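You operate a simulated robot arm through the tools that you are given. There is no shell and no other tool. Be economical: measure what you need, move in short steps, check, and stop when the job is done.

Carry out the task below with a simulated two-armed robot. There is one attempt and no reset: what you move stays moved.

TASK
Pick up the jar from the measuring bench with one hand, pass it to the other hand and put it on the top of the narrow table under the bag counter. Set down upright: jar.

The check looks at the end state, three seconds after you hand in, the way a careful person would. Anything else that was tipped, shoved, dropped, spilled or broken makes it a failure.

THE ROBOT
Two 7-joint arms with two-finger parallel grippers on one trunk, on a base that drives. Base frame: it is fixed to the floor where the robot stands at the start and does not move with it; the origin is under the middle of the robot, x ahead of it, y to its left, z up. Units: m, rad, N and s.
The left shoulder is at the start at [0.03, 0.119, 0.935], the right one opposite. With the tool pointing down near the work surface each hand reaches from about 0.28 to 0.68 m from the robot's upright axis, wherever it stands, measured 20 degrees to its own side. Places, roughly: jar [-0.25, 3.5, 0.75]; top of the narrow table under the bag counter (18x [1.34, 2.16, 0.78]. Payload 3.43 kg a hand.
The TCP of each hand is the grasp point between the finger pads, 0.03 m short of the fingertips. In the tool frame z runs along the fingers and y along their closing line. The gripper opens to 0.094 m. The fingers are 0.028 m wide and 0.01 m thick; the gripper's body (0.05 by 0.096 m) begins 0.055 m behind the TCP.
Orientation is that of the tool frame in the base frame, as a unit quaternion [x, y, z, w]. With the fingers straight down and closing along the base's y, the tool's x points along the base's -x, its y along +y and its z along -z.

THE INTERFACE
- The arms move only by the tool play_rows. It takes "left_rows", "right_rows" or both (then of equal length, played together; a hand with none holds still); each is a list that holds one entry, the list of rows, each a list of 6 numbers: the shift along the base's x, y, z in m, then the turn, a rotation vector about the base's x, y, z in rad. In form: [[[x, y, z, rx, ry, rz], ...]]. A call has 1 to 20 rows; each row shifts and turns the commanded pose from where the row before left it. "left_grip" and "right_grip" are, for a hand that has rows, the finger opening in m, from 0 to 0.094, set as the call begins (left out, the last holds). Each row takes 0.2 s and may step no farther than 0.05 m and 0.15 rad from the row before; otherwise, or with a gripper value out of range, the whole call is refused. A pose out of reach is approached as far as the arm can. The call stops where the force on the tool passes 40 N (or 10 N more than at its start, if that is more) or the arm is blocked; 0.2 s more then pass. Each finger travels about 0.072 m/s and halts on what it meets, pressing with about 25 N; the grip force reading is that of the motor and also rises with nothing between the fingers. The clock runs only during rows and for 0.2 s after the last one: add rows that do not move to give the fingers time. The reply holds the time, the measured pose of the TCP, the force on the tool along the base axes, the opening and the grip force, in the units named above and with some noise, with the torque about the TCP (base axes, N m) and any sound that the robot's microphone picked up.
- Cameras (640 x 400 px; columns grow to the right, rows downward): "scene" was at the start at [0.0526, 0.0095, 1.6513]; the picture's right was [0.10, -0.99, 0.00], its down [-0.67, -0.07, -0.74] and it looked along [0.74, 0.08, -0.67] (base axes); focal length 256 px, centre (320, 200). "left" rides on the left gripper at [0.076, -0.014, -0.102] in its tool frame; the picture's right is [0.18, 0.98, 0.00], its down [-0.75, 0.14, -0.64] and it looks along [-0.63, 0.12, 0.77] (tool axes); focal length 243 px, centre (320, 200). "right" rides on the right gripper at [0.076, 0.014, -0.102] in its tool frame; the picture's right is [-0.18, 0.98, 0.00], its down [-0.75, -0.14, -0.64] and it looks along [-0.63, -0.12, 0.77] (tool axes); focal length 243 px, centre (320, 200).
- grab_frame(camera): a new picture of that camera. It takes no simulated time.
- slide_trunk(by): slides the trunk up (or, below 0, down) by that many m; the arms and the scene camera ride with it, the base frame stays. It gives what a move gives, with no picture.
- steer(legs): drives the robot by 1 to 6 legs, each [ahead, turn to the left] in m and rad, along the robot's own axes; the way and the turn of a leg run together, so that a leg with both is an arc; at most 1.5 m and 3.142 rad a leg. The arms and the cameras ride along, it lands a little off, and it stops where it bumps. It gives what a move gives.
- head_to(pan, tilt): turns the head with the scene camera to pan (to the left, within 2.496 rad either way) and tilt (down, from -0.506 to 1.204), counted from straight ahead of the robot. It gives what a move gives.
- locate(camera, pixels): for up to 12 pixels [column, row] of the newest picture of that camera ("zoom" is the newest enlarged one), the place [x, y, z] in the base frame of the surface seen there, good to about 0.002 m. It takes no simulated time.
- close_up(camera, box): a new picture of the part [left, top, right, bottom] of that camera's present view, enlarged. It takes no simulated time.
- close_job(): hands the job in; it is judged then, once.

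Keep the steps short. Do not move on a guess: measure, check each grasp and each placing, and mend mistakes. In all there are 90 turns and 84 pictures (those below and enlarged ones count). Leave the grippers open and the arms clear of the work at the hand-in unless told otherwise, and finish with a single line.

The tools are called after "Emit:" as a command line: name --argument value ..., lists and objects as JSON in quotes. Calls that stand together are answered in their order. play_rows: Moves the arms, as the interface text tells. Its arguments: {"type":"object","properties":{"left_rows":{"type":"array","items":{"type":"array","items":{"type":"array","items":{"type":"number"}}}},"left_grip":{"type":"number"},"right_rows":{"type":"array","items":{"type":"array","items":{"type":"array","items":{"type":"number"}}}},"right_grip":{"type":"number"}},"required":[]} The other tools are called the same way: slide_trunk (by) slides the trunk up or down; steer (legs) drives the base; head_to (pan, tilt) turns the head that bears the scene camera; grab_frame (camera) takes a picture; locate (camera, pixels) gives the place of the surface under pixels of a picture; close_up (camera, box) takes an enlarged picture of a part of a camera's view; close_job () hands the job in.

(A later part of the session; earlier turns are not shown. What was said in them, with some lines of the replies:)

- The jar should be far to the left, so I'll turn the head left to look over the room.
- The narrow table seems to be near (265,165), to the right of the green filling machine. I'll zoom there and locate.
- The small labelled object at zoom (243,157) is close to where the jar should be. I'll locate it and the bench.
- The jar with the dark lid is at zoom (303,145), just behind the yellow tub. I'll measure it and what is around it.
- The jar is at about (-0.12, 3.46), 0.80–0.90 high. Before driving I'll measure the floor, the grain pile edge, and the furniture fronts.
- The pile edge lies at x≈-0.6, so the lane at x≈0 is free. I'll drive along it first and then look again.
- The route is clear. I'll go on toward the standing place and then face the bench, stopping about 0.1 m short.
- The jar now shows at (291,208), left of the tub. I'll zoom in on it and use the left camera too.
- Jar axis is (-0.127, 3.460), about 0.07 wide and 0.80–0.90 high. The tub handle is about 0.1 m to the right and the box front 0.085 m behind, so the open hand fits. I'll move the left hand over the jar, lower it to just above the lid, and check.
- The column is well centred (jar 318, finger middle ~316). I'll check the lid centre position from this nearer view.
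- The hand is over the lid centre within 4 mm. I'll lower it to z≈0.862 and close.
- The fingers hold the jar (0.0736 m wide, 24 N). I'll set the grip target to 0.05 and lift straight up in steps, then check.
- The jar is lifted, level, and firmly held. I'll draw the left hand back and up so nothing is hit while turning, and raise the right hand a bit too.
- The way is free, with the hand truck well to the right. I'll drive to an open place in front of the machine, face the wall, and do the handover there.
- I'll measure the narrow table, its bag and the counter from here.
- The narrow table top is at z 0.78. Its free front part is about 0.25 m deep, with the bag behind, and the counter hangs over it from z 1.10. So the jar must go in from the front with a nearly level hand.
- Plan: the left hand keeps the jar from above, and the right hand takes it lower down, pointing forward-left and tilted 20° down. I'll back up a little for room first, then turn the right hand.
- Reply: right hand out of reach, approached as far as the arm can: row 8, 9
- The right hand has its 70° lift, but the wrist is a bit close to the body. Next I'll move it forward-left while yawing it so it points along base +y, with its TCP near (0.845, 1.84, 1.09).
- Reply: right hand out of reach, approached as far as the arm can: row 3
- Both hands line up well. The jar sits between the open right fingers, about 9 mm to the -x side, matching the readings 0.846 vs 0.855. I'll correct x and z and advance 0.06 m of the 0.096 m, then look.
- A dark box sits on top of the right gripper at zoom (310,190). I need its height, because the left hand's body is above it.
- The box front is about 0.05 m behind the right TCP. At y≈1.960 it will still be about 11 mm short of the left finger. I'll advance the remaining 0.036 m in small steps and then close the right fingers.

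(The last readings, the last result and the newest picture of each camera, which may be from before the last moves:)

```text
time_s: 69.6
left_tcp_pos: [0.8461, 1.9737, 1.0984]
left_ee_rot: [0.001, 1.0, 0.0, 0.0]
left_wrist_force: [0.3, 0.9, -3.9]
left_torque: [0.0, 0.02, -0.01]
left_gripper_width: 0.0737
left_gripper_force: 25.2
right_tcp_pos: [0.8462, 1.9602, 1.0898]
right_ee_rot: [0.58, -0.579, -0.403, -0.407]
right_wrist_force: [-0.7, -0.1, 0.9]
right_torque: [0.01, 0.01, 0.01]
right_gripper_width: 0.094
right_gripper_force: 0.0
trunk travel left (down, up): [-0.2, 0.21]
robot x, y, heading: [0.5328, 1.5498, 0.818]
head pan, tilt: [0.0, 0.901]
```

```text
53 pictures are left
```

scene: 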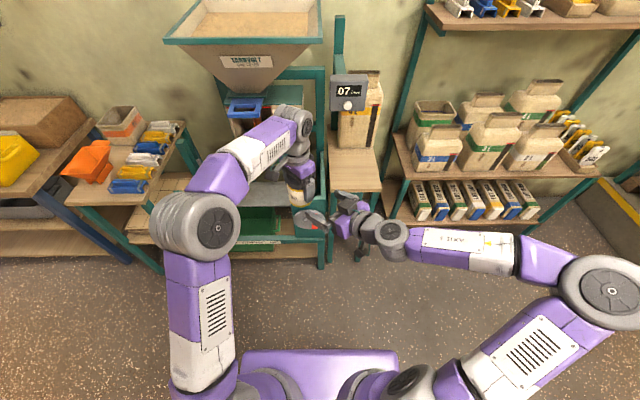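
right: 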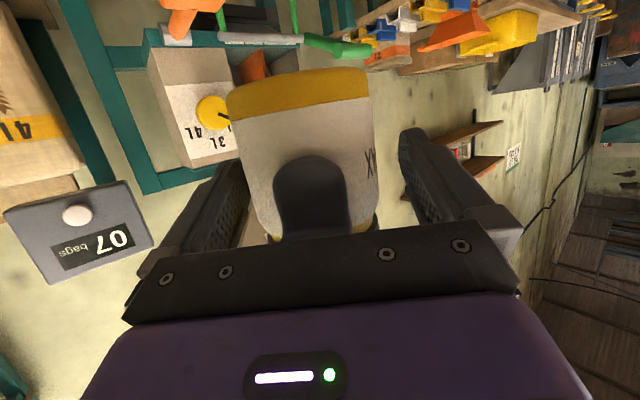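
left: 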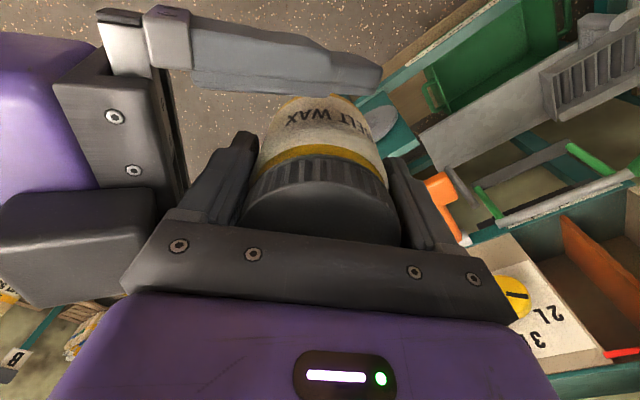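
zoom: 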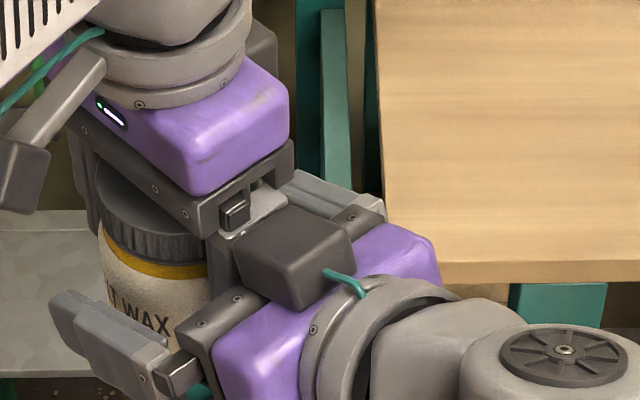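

There's no contact (forces ~0) and the jar is centred. I'll close the right fingers on the jar.

Emit:
play_rows --right_rows '[[[0, 0, 0, 0, 0, 0], [0, 0, 0, 0, 0, 0], [0, 0, 0, 0, 0, 0], [0, 0, 0, 0, 0, 0]]]' --right_grip 0.05

Emit:
grab_frame --camera "right"

Emit:
grab_frame --camera "left"

```text
time_s: 70.6
left_tcp_pos: [0.8468, 1.9747, 1.0985]
left_ee_rot: [-0.001, 1.0, 0.0, -0.001]
left_wrist_force: [-14.5, -5.8, -0.4]
left_torque: [0.0, 0.03, -0.14]
left_gripper_width: 0.0736
left_gripper_force: 24.9
right_tcp_pos: [0.8467, 1.9607, 1.0891]
right_ee_rot: [-0.578, 0.58, 0.403, 0.408]
right_wrist_force: [14.4, 5.7, 0.2]
right_torque: [-0.04, 0.09, -0.08]
right_gripper_width: 0.0732
right_gripper_force: 24.8
trunk travel left (down, up): [-0.2, 0.21]
robot x, y, heading: [0.5302, 1.5557, 0.813]
head pan, tilt: [0.0, 0.901]
```

```text
52 pictures are left
```

right: 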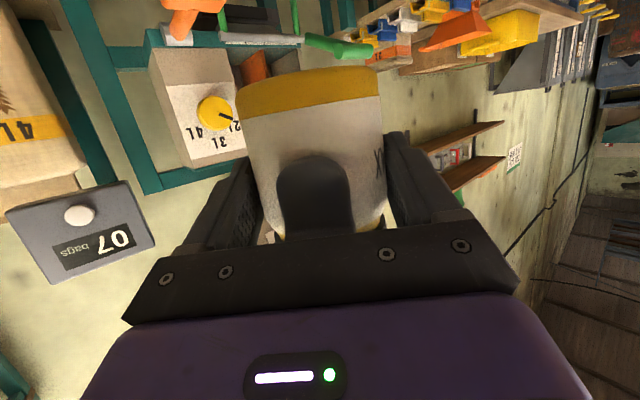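

```text
51 pictures are left
```

left: 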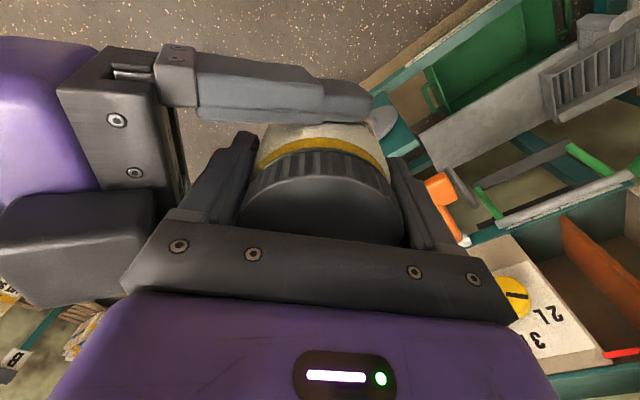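

The right hand holds the jar (0.0732 m, 25 N). I'll open the left hand only a little, to 0.083 so it stays off the right gripper, and let it settle before lifting.

Emit:
play_rows --left_rows '[[[0, 0, 0, 0, 0, 0], [0, 0, 0, 0, 0, 0], [0, 0, 0, 0, 0, 0]]]' --left_grip 0.083

Emit:
grab_frame --camera "left"

```text
time_s: 71.4
left_tcp_pos: [0.8472, 1.9734, 1.0991]
left_ee_rot: [0.0, 1.0, 0.0, 0.001]
left_wrist_force: [3.4, 6.6, 0.8]
left_torque: [-0.4, 0.24, 0.19]
left_gripper_width: 0.079
left_gripper_force: 0.1
right_tcp_pos: [0.8444, 1.9606, 1.0895]
right_ee_rot: [0.579, -0.579, -0.404, -0.408]
right_wrist_force: [-4.5, -6.3, -0.5]
right_torque: [0.38, -0.27, -0.13]
right_gripper_width: 0.0732
right_gripper_force: 25.2
trunk travel left (down, up): [-0.2, 0.21]
robot x, y, heading: [0.534, 1.5524, 0.824]
head pan, tilt: [0.0, 0.901]
```

```text
50 pictures are left
```

left: 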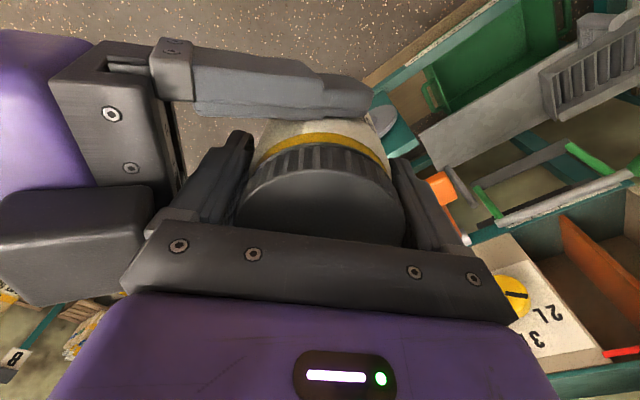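

The left finger touches the right gripper slightly (opening stopped at 0.079, 6 N). I'll ease it to 0.0785 and shift the left hand 2 mm along +y to free it.

Emit:
play_rows --left_rows '[[[0, 0, 0, 0, 0, 0], [0, 0.0015, 0, 0, 0, 0], [0, 0, 0, 0, 0, 0]]]' --left_grip 0.0785

```text
time_s: 72.2
left_tcp_pos: [0.8467, 1.9744, 1.0989]
left_ee_rot: [0.0, 1.0, 0.0, 0.0]
left_wrist_force: [-0.7, 0.6, 0.0]
left_torque: [0.05, 0.01, -0.01]
left_gripper_width: 0.0785
left_gripper_force: 0.0
right_tcp_pos: [0.8462, 1.9612, 1.0906]
right_ee_rot: [-0.579, 0.58, 0.403, 0.408]
right_wrist_force: [-0.6, 0.1, -0.9]
right_torque: [-0.07, -0.01, 0.01]
right_gripper_width: 0.0732
right_gripper_force: 24.7
trunk travel left (down, up): [-0.2, 0.21]
robot x, y, heading: [0.5277, 1.5439, 0.818]
head pan, tilt: [0.0, 0.901]
```

Forces are gone, so the left hand is free. I'll lift it slowly, straight up.

Emit:
play_rows --left_rows '[[[0, 0, 0.008, 0, 0, 0], [0, 0, 0.015, 0, 0, 0], [0, 0, 0.02, 0, 0, 0], [0, 0, 0.02, 0, 0, 0], [0, 0, 0.03, 0, 0, 0], [0, 0, 0.03, 0, 0, 0], [0, 0, 0, 0, 0, 0]]]'

Emit:
grab_frame --camera "left"

Emit:
grab_frame --camera "scene"

```text
time_s: 73.8
left_tcp_pos: [0.8443, 1.9758, 1.2238]
left_ee_rot: [0.001, 1.0, -0.001, 0.0]
left_wrist_force: [0.2, 1.0, -0.1]
left_torque: [0.01, 0.03, 0.0]
left_gripper_width: 0.0785
left_gripper_force: 0.0
right_tcp_pos: [0.8452, 1.9619, 1.0904]
right_ee_rot: [0.579, -0.579, -0.404, -0.408]
right_wrist_force: [-0.1, -0.4, 0.4]
right_torque: [-0.05, 0.0, 0.0]
right_gripper_width: 0.0731
right_gripper_force: 24.8
trunk travel left (down, up): [-0.2, 0.21]
robot x, y, heading: [0.5318, 1.5517, 0.815]
head pan, tilt: [0.0, 0.901]
```

```text
49 pictures are left
```

left: 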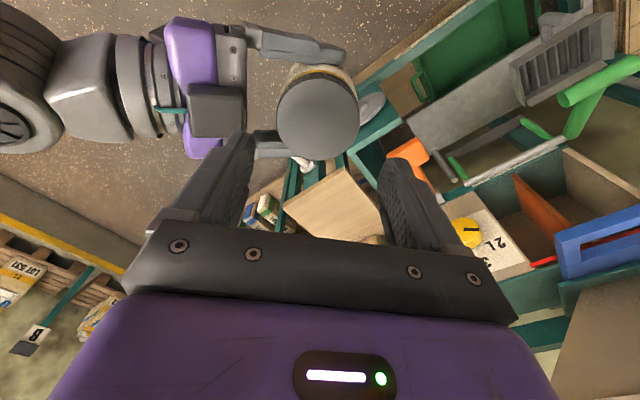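

```text
48 pictures are left
```

scene: 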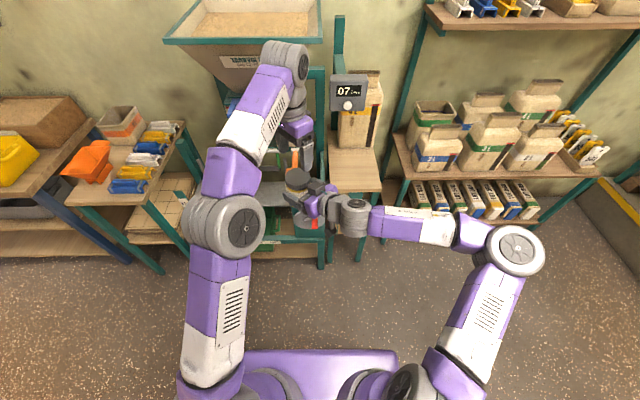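

The handover worked: the right hand alone holds the jar and the left fingers are clear above the lid. Next I'll move the left hand back and away, and measure the now visible table top corners.

Emit:
play_rows --left_rows '[[[-0.02, 0.01, 0.02, 0, 0, 0], [-0.04, 0.01, 0, 0, 0, 0], [-0.04, 0, 0, 0, 0, 0], [-0.04, 0, 0, 0, 0, 0.1], [-0.04, -0.01, 0, 0, 0, 0.12], [-0.04, -0.02, 0, 0, 0, 0.15], [-0.04, -0.02, 0, 0, 0, 0.15], [-0.03, -0.02, 0, 0, 0, 0.15], [0, 0, 0, 0, 0, 0.15], [0, 0, 0, 0, 0, 0]]]'

Emit:
close_up --camera "scene" --box '[270, 100, 430, 220]'

```text
time_s: 76.0
left_tcp_pos: [0.5538, 1.9246, 1.2418]
left_ee_rot: [-0.398, 0.917, 0.0, 0.0]
left_wrist_force: [0.2, 0.1, -0.1]
left_torque: [0.03, -0.06, 0.0]
left_gripper_width: 0.0785
left_gripper_force: 0.0
right_tcp_pos: [0.8462, 1.9603, 1.0899]
right_ee_rot: [-0.578, 0.579, 0.404, 0.408]
right_wrist_force: [0.4, 1.0, 0.2]
right_torque: [-0.05, 0.01, 0.03]
right_gripper_width: 0.0731
right_gripper_force: 25.1
trunk travel left (down, up): [-0.2, 0.21]
robot x, y, heading: [0.5345, 1.5502, 0.817]
head pan, tilt: [0.0, 0.901]
```

```text
3.33 times, centred on (350, 160) of scene
```

zoom: 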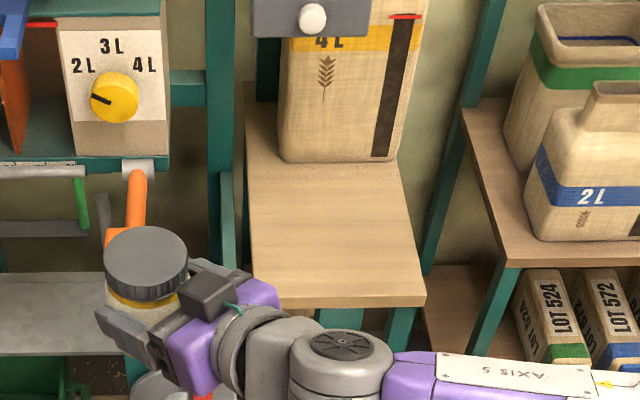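

Emit:
locate --camera "zoom" --pixels '[[253, 296], [422, 296], [255, 285], [335, 250], [285, 158], [395, 160], [250, 90], [227, 200], [145, 250], [135, 200], [465, 140], [505, 255]]'

Emit:
locate --camera "zoom" --pixels '[[107, 265], [185, 265], [145, 230], [145, 275], [120, 280], [225, 180], [235, 250]]'

```text
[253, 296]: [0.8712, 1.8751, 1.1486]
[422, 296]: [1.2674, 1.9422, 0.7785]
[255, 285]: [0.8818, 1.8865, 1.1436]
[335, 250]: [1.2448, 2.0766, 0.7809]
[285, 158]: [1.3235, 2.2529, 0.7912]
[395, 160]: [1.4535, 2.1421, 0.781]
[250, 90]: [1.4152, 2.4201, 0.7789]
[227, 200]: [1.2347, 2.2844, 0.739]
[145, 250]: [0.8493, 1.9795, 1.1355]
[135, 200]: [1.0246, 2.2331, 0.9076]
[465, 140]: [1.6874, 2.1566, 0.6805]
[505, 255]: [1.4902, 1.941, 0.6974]
```

```text
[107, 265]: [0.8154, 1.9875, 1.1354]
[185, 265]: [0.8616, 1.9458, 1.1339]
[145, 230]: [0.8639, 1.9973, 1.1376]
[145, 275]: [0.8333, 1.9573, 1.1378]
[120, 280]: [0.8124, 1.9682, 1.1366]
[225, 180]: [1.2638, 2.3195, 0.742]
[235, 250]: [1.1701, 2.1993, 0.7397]
```

The lid is level (z 1.135–1.138 all over), so the jar is upright in the right hand. The table front edge runs from (1.128, 2.087) to (1.267, 1.942), so I aim for about (1.258, 2.072). I'll turn the right hand to point straight ahead, move it right and lower it to about z 0.93, all in open space.

Emit:
play_rows --right_rows '[[[0.0136, -0.0202, -0.01, 0, 0, -0.0942], [0.0136, -0.0202, -0.02, 0, 0, -0.0942], [0.0136, -0.0202, -0.02, 0, 0, -0.0942], [0.0136, -0.0202, -0.02, 0, 0, -0.0942], [0.0136, -0.0202, -0.02, 0, 0, -0.0942], [0.0136, -0.0202, -0.02, 0, 0, -0.0942], [0.0136, -0.0202, -0.025, 0, 0, -0.0942], [0.0136, -0.0202, -0.025, 0, 0, -0.0942], [0, 0, 0, 0, 0, 0]]]'

Emit:
grab_frame --camera "scene"

```text
time_s: 78.0
left_tcp_pos: [0.553, 1.9281, 1.2411]
left_ee_rot: [-0.398, 0.917, -0.001, 0.001]
left_wrist_force: [-1.2, 0.3, 0.4]
left_torque: [-0.04, 0.01, 0.01]
left_gripper_width: 0.0786
left_gripper_force: 0.0
right_tcp_pos: [0.9904, 1.7791, 0.9751]
right_ee_rot: [-0.361, 0.736, 0.251, 0.515]
right_wrist_force: [-0.4, -0.5, 0.8]
right_torque: [-0.03, -0.02, 0.0]
right_gripper_width: 0.073
right_gripper_force: 25.1
right hand out of reach, approached as far as the arm can: row 6, 7, 8
trunk travel left (down, up): [-0.2, 0.21]
robot x, y, heading: [0.5325, 1.551, 0.818]
head pan, tilt: [0.0, 0.901]
```

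```text
46 pictures are left
```

scene: 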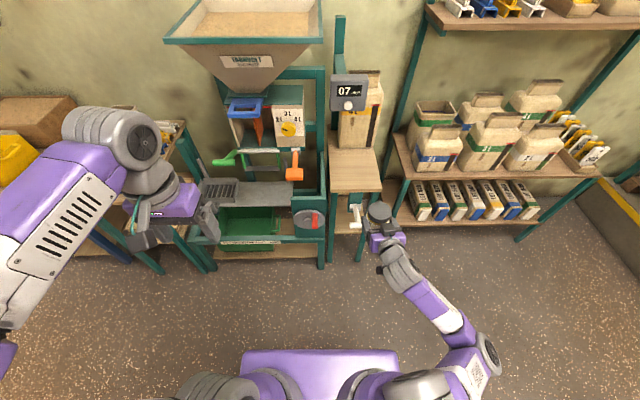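

The arm got to z 0.975, with the right hand level (closing axis horizontal, 20° tilt), so the jar is still upright. For the rest I'll use the trunk: lower it 0.07 m, which puts the jar bottom near 0.85, then drive ahead 0.28 m.

Emit:
slide_trunk --by -0.07

Emit:
steer --legs '[[0.28, 0]]'

Emit:
grab_frame --camera "scene"

Emit:
grab_frame --camera "right"

```text
time_s: 79.1
left_tcp_pos: [0.5553, 1.9247, 1.1719]
left_ee_rot: [-0.398, 0.917, 0.0, 0.0]
left_wrist_force: [1.1, -0.5, -0.6]
left_torque: [0.02, 0.02, 0.01]
left_gripper_width: 0.0786
left_gripper_force: 0.1
right_tcp_pos: [0.9898, 1.7786, 0.9046]
right_ee_rot: [-0.361, 0.736, 0.252, 0.515]
right_wrist_force: [-0.8, -0.6, -0.2]
right_torque: [-0.03, 0.06, -0.03]
right_gripper_width: 0.0728
right_gripper_force: 25.4
trunk travel left (down, up): [-0.13, 0.28]
robot x, y, heading: [0.5298, 1.5527, 0.814]
head pan, tilt: [0.0, 0.901]
```

```text
time_s: 81.0
left_tcp_pos: [0.7466, 2.1287, 1.1722]
left_ee_rot: [-0.397, 0.918, 0.0, 0.0]
left_wrist_force: [0.1, -0.1, 0.3]
left_torque: [0.0, 0.0, -0.01]
left_gripper_width: 0.0787
left_gripper_force: 0.2
right_tcp_pos: [1.1819, 1.9791, 0.9046]
right_ee_rot: [-0.361, 0.736, 0.251, 0.514]
right_wrist_force: [-0.6, 0.4, -0.2]
right_torque: [-0.06, 0.04, 0.01]
right_gripper_width: 0.0732
right_gripper_force: 24.8
trunk travel left (down, up): [-0.13, 0.28]
robot x, y, heading: [0.7236, 1.7553, 0.812]
head pan, tilt: [0.0, 0.901]
```

```text
45 pictures are left
```

scene: 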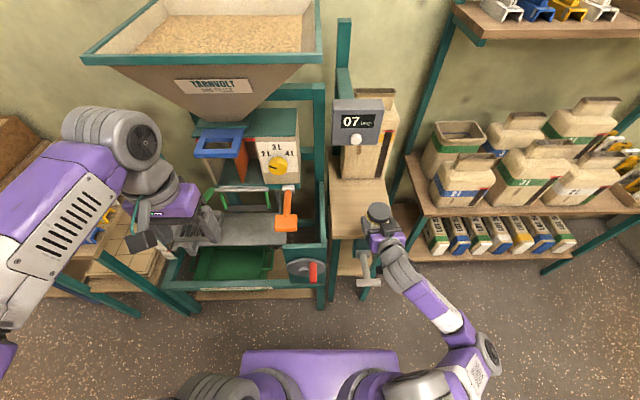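

```text
44 pictures are left
```

right: 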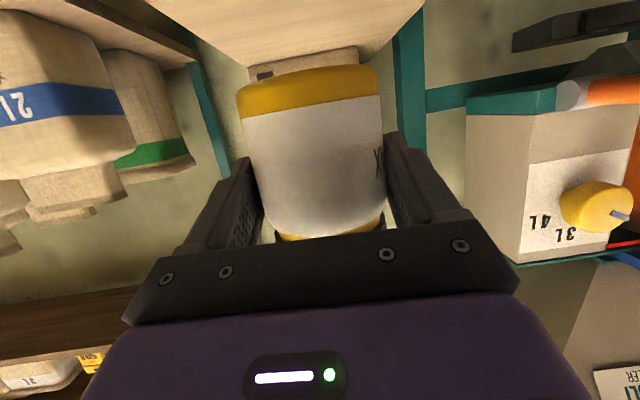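

The jar is over the front part of the table. I'll zoom in and measure the lid, table edges and bag front.

Emit:
close_up --camera "scene" --box '[310, 160, 430, 250]'

Emit:
locate --camera "scene" --pixels '[[329, 237], [335, 238], [372, 213], [387, 213], [379, 206], [379, 218], [400, 215], [345, 175], [350, 210], [355, 237]]'

```text
4.44 times, centred on (370, 205) of scene
```

zoom: 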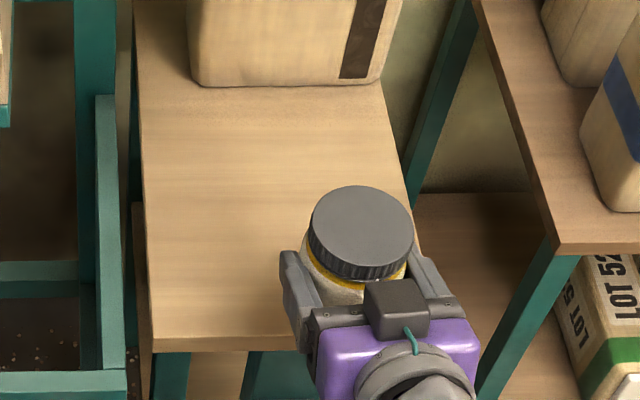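

```text
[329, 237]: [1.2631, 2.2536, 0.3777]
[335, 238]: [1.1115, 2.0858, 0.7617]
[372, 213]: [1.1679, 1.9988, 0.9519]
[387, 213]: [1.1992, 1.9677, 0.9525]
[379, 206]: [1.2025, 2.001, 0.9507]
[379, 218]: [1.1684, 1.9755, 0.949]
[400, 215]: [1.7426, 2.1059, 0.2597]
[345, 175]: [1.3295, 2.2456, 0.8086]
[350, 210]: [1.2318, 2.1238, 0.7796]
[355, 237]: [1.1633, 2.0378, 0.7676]
```

The lid is level at z 0.951 with its centre at (1.187, 1.987), so the jar bottom is at about 0.8515. I'll move it in by (0.064, 0.094) and down 0.045.

Emit:
play_rows --right_rows '[[[0.016, 0.0235, 0, 0, 0, 0], [0.016, 0.0235, 0, 0, 0, 0], [0.016, 0.0235, 0, 0, 0, 0], [0.016, 0.0235, 0, 0, 0, 0], [0, 0, -0.015, 0, 0, 0], [0, 0, -0.015, 0, 0, 0], [0, 0, -0.015, 0, 0, 0], [0, 0, 0, 0, 0, 0]]]'

Emit:
close_up --camera "scene" --box '[310, 160, 430, 250]'

Emit:
grab_frame --camera "right"

```text
time_s: 82.8
left_tcp_pos: [0.7471, 2.1283, 1.1721]
left_ee_rot: [-0.397, 0.918, 0.0, 0.0]
left_wrist_force: [-0.6, -0.1, -0.2]
left_torque: [0.03, 0.02, 0.0]
left_gripper_width: 0.0785
left_gripper_force: 0.0
right_tcp_pos: [1.2452, 2.0729, 0.8978]
right_ee_rot: [-0.36, 0.736, 0.252, 0.515]
right_wrist_force: [-0.1, -0.6, 0.0]
right_torque: [-0.05, 0.0, 0.01]
right_gripper_width: 0.0731
right_gripper_force: 24.9
right hand out of reach, approached as far as the arm can: row 5, 6, 7
trunk travel left (down, up): [-0.13, 0.28]
robot x, y, heading: [0.7215, 1.7527, 0.809]
head pan, tilt: [0.0, 0.901]
```

```text
4.44 times, centred on (370, 205) of scene
```

zoom: 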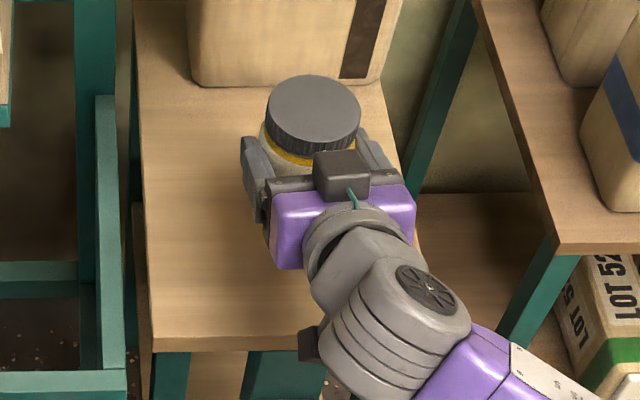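

```text
41 pictures are left
```

right: 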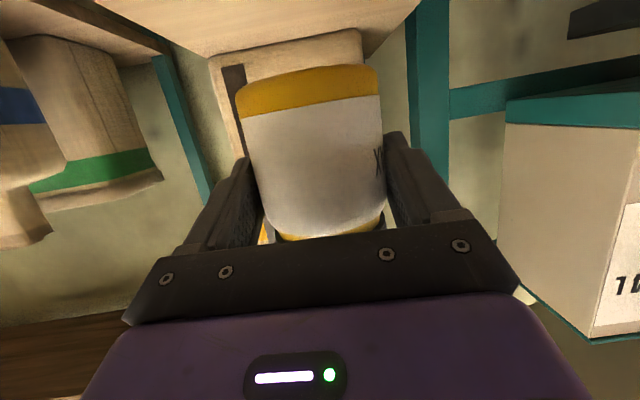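

The arm can't go lower at this tilt (z 0.898), so I'll use the trunk for the descent. First I'll check the lid position over the table.

Emit:
locate --camera "zoom" --pixels '[[313, 105], [270, 105], [358, 105], [313, 80], [313, 130], [345, 165], [310, 345], [300, 345], [170, 340], [240, 86]]'

```text
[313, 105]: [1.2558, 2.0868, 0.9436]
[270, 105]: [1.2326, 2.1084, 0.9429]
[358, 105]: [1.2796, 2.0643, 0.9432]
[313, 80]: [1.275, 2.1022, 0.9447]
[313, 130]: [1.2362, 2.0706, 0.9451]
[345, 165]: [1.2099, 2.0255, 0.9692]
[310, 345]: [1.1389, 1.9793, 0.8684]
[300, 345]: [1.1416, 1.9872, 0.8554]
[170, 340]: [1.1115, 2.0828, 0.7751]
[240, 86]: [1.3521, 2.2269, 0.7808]
```

The lid centre is (1.256, 2.087), well inside the table top and clear of the bag. I'll lower the trunk 0.05 m, leaving about 14 mm.

Emit:
slide_trunk --by -0.05

Emit:
grab_frame --camera "right"

Emit:
close_up --camera "scene" --box '[310, 150, 430, 240]'

```text
time_s: 83.8
left_tcp_pos: [0.7455, 2.1279, 1.1211]
left_ee_rot: [-0.397, 0.918, 0.001, 0.0]
left_wrist_force: [0.1, -0.2, 0.5]
left_torque: [0.01, -0.03, 0.01]
left_gripper_width: 0.0786
left_gripper_force: 0.1
right_tcp_pos: [1.2453, 2.072, 0.8472]
right_ee_rot: [-0.36, 0.736, 0.251, 0.515]
right_wrist_force: [0.5, 0.6, 0.0]
right_torque: [-0.06, 0.02, 0.03]
right_gripper_width: 0.073
right_gripper_force: 24.6
trunk travel left (down, up): [-0.08, 0.33]
robot x, y, heading: [0.7224, 1.752, 0.815]
head pan, tilt: [0.0, 0.901]
```

```text
40 pictures are left
```

right: 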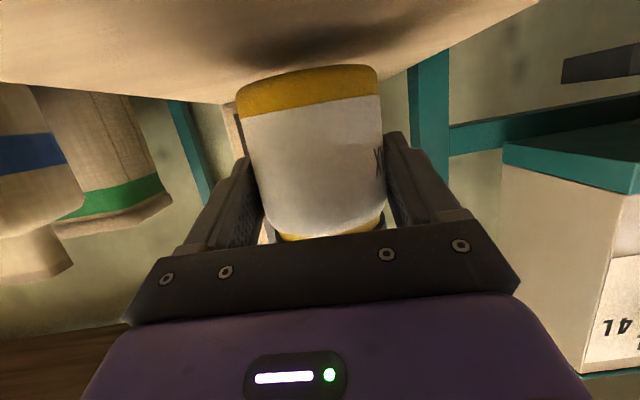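

```text
4.44 times, centred on (370, 195) of scene
```

zoom: 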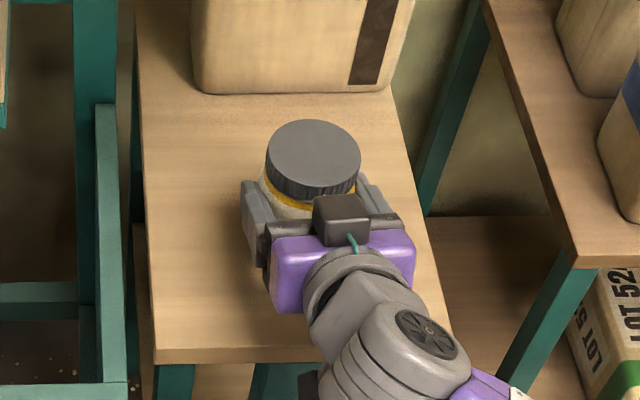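

The jar's shadow is close below it and forces are still ~0. I'll go down 0.009 m and then 0.003 m at a time, watching the force.

Emit:
slide_trunk --by -0.009

Emit:
slide_trunk --by -0.003

Emit:
close_up --camera "right" --box '[200, 0, 440, 150]'

```text
time_s: 84.3
left_tcp_pos: [0.7465, 2.1273, 1.1126]
left_ee_rot: [-0.397, 0.918, 0.001, 0.001]
left_wrist_force: [-0.6, 0.9, 0.8]
left_torque: [0.03, 0.04, -0.03]
left_gripper_width: 0.0787
left_gripper_force: 0.0
right_tcp_pos: [1.2462, 2.0731, 0.8383]
right_ee_rot: [-0.36, 0.737, 0.251, 0.514]
right_wrist_force: [0.3, 0.3, -0.4]
right_torque: [-0.05, 0.02, 0.01]
right_gripper_width: 0.073
right_gripper_force: 25.0
trunk travel left (down, up): [-0.071, 0.339]
robot x, y, heading: [0.7218, 1.7533, 0.812]
head pan, tilt: [0.0, 0.901]
```

```text
time_s: 84.8
left_tcp_pos: [0.7459, 2.1273, 1.1093]
left_ee_rot: [-0.397, 0.918, 0.0, 0.0]
left_wrist_force: [0.4, 0.0, 0.0]
left_torque: [-0.02, 0.02, -0.02]
left_gripper_width: 0.0784
left_gripper_force: 0.0
right_tcp_pos: [1.2462, 2.0742, 0.8368]
right_ee_rot: [-0.36, 0.736, 0.252, 0.515]
right_wrist_force: [0.5, 0.1, -0.1]
right_torque: [-0.03, 0.04, -0.01]
right_gripper_width: 0.073
right_gripper_force: 25.3
trunk travel left (down, up): [-0.068, 0.342]
robot x, y, heading: [0.7171, 1.7545, 0.808]
head pan, tilt: [0.0, 0.901]
```

```text
2.67 times, centred on (320, 75) of right
```

zoom: 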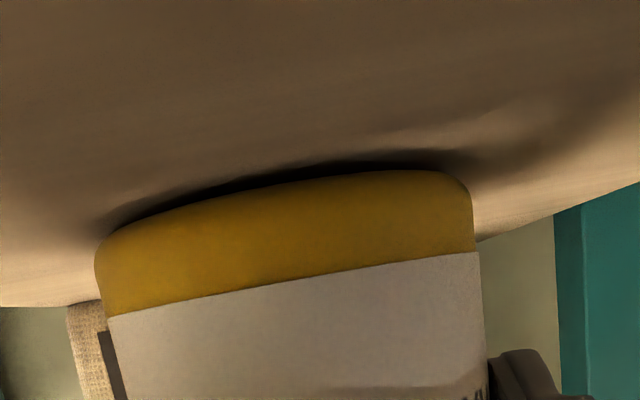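

There's still a thin gap. I'll continue in 1.5–2 mm steps.

Emit:
slide_trunk --by -0.002

Emit:
slide_trunk --by -0.0015

Emit:
close_up --camera "right" --box '[200, 0, 440, 150]'

```text
time_s: 85.4
left_tcp_pos: [0.7456, 2.1269, 1.1085]
left_ee_rot: [-0.397, 0.918, -0.001, 0.0]
left_wrist_force: [0.0, -0.4, 0.7]
left_torque: [0.01, -0.04, 0.0]
left_gripper_width: 0.0785
left_gripper_force: 0.0
right_tcp_pos: [1.2465, 2.0727, 0.8339]
right_ee_rot: [-0.359, 0.736, 0.25, 0.516]
right_wrist_force: [-0.1, 0.4, -0.2]
right_torque: [0.01, -0.11, 0.0]
right_gripper_width: 0.073
right_gripper_force: 24.6
trunk travel left (down, up): [-0.066, 0.344]
robot x, y, heading: [0.7205, 1.7569, 0.815]
head pan, tilt: [0.0, 0.901]
```

```text
time_s: 85.9
left_tcp_pos: [0.7462, 2.1258, 1.1062]
left_ee_rot: [-0.396, 0.918, 0.0, 0.0]
left_wrist_force: [0.3, -1.9, 0.1]
left_torque: [0.02, -0.02, -0.02]
left_gripper_width: 0.0783
left_gripper_force: 0.0
right_tcp_pos: [1.2444, 2.0722, 0.8345]
right_ee_rot: [-0.361, 0.735, 0.252, 0.516]
right_wrist_force: [0.6, -0.3, 7.8]
right_torque: [-0.08, -0.41, 0.0]
right_gripper_width: 0.0731
right_gripper_force: 24.7
trunk travel left (down, up): [-0.064, 0.346]
robot x, y, heading: [0.7228, 1.7504, 0.816]
head pan, tilt: [0.0, 0.901]
```

```text
2.67 times, centred on (320, 75) of right
```

zoom: 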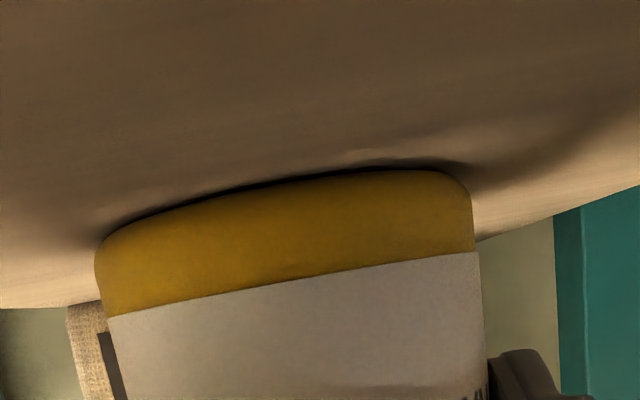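

The table pushes back with 7.8 N, so the jar stands on it. I'll open the right fingers fully while holding still.

Emit:
play_rows --right_rows '[[[0, 0, 0, 0, 0, 0], [0, 0, 0, 0, 0, 0], [0, 0, 0, 0, 0, 0]]]' --right_grip 0.094

Emit:
grab_frame --camera "right"

```text
time_s: 86.7
left_tcp_pos: [0.7461, 2.1268, 1.1066]
left_ee_rot: [-0.398, 0.918, 0.0, 0.0]
left_wrist_force: [0.2, 0.2, -0.8]
left_torque: [0.01, 0.01, -0.02]
left_gripper_width: 0.0783
left_gripper_force: 0.1
right_tcp_pos: [1.245, 2.0741, 0.8329]
right_ee_rot: [-0.36, 0.736, 0.251, 0.515]
right_wrist_force: [0.1, 0.1, -0.2]
right_torque: [0.03, 0.01, 0.01]
right_gripper_width: 0.094
right_gripper_force: 0.1
trunk travel left (down, up): [-0.064, 0.346]
robot x, y, heading: [0.7199, 1.75, 0.81]
head pan, tilt: [0.0, 0.901]
```

```text
36 pictures are left
```

right: 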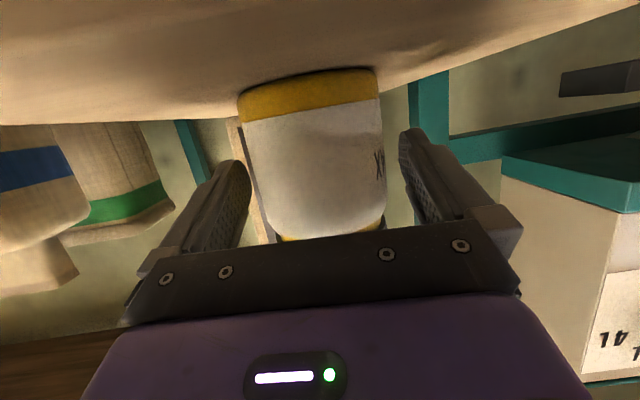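

The fingers are open and the jar stands free and upright between them. I'll draw the hand straight back along its pointing line.

Emit:
play_rows --right_rows '[[[-0.0061, -0.0079, 0, 0, 0, 0], [-0.0092, -0.0118, 0, 0, 0, 0], [-0.0092, -0.0118, 0, 0, 0, 0], [-0.0092, -0.0118, 0, 0, 0, 0], [-0.0092, -0.0118, 0, 0, 0, 0], [-0.0092, -0.0118, 0, 0, 0, 0], [0, 0, 0, 0, 0, 0]]]'

Emit:
grab_frame --camera "right"

```text
time_s: 88.3
left_tcp_pos: [0.7463, 2.1274, 1.1058]
left_ee_rot: [-0.397, 0.918, 0.0, 0.0]
left_wrist_force: [-0.3, 0.6, 0.7]
left_torque: [-0.01, 0.0, 0.01]
left_gripper_width: 0.0787
left_gripper_force: 0.1
right_tcp_pos: [1.2154, 2.0134, 0.8299]
right_ee_rot: [-0.361, 0.737, 0.251, 0.513]
right_wrist_force: [1.2, -0.2, 0.4]
right_torque: [0.0, 0.02, 0.01]
right_gripper_width: 0.0939
right_gripper_force: 0.0
right hand out of reach, approached as far as the arm can: row 2, 4, 6
trunk travel left (down, up): [-0.064, 0.346]
robot x, y, heading: [0.7188, 1.753, 0.811]
head pan, tilt: [0.0, 0.901]
```

```text
35 pictures are left
```

right: 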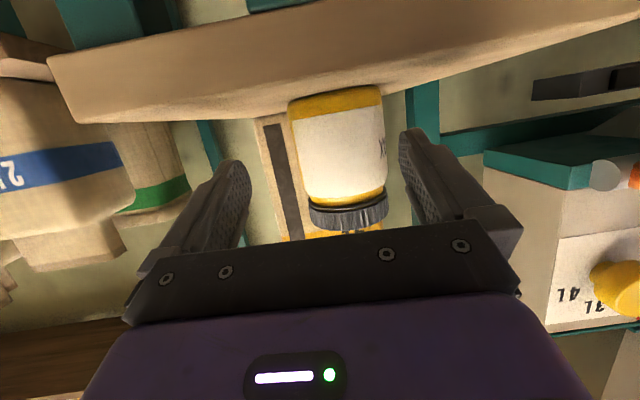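

The hand is clear of the jar, with about 2 cm between tips and jar, which still stands upright. I'll drive straight back 0.3 m.

Emit:
steer --legs '[[-0.3, 0]]'

Emit:
grab_frame --camera "scene"

Emit:
close_up --camera "scene" --box '[280, 90, 440, 210]'

```text
time_s: 90.3
left_tcp_pos: [0.543, 1.9138, 1.1069]
left_ee_rot: [-0.399, 0.917, 0.0, 0.0]
left_wrist_force: [0.4, 0.1, 0.1]
left_torque: [0.02, 0.02, 0.0]
left_gripper_width: 0.0785
left_gripper_force: 0.2
right_tcp_pos: [1.013, 1.8027, 0.8303]
right_ee_rot: [-0.362, 0.737, 0.251, 0.512]
right_wrist_force: [-0.1, -0.8, 0.2]
right_torque: [0.01, 0.01, 0.03]
right_gripper_width: 0.0938
right_gripper_force: 0.0
trunk travel left (down, up): [-0.064, 0.346]
robot x, y, heading: [0.5241, 1.5411, 0.817]
head pan, tilt: [0.0, 0.901]
```

```text
34 pictures are left
```

scene: 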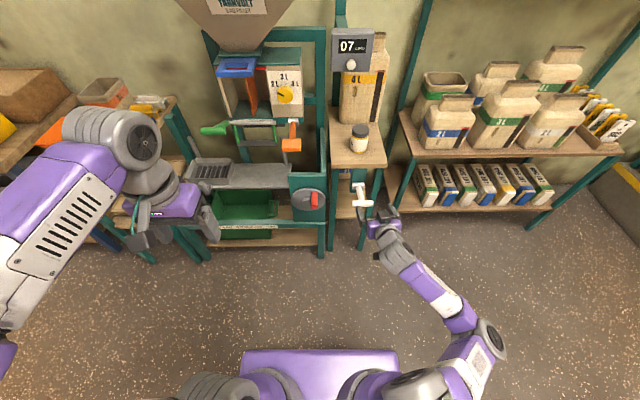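

```text
3.33 times, centred on (360, 150) of scene
```

zoom: 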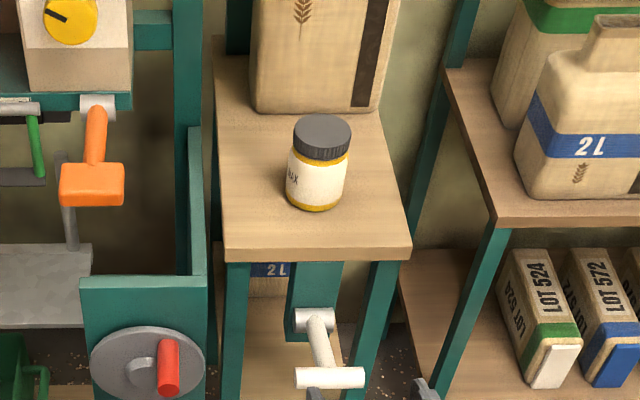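

The jar stands upright on the narrow table with the bag and counter untouched. I'll check lid level and base, and open the left gripper fully.

Emit:
locate --camera "zoom" --pixels '[[322, 130], [300, 130], [343, 130], [322, 120], [322, 143], [320, 208], [330, 375]]'

Emit:
play_rows --left_rows '[[[0, 0, 0, 0, 0, 0], [0, 0, 0, 0, 0, 0]]]' --left_grip 0.094

```text
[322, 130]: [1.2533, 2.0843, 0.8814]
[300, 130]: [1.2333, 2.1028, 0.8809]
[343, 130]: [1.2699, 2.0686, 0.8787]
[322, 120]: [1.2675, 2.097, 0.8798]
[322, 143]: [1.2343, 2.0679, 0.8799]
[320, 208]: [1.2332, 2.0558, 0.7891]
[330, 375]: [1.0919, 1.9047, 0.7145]
```

```text
time_s: 90.9
left_tcp_pos: [0.5427, 1.9138, 1.1064]
left_ee_rot: [-0.399, 0.917, 0.001, 0.0]
left_wrist_force: [0.1, -0.3, -0.2]
left_torque: [0.02, 0.02, -0.02]
left_gripper_width: 0.094
left_gripper_force: 0.0
right_tcp_pos: [1.0142, 1.8033, 0.8298]
right_ee_rot: [-0.362, 0.737, 0.251, 0.513]
right_wrist_force: [0.3, 0.4, 0.4]
right_torque: [0.01, 0.04, 0.01]
right_gripper_width: 0.0939
right_gripper_force: 0.1
trunk travel left (down, up): [-0.064, 0.346]
robot x, y, heading: [0.522, 1.5407, 0.819]
head pan, tilt: [0.0, 0.901]
```

The lid is level at z 0.88 (top 0.78 + 0.10), both grippers are open, and the arms are clear. I'm handing in.

Emit:
close_job

```text
The job is handed in.
```

The jar was picked up with the left hand, passed to the right, and stands upright on the narrow table under the bag counter; I saw nothing else disturbed.
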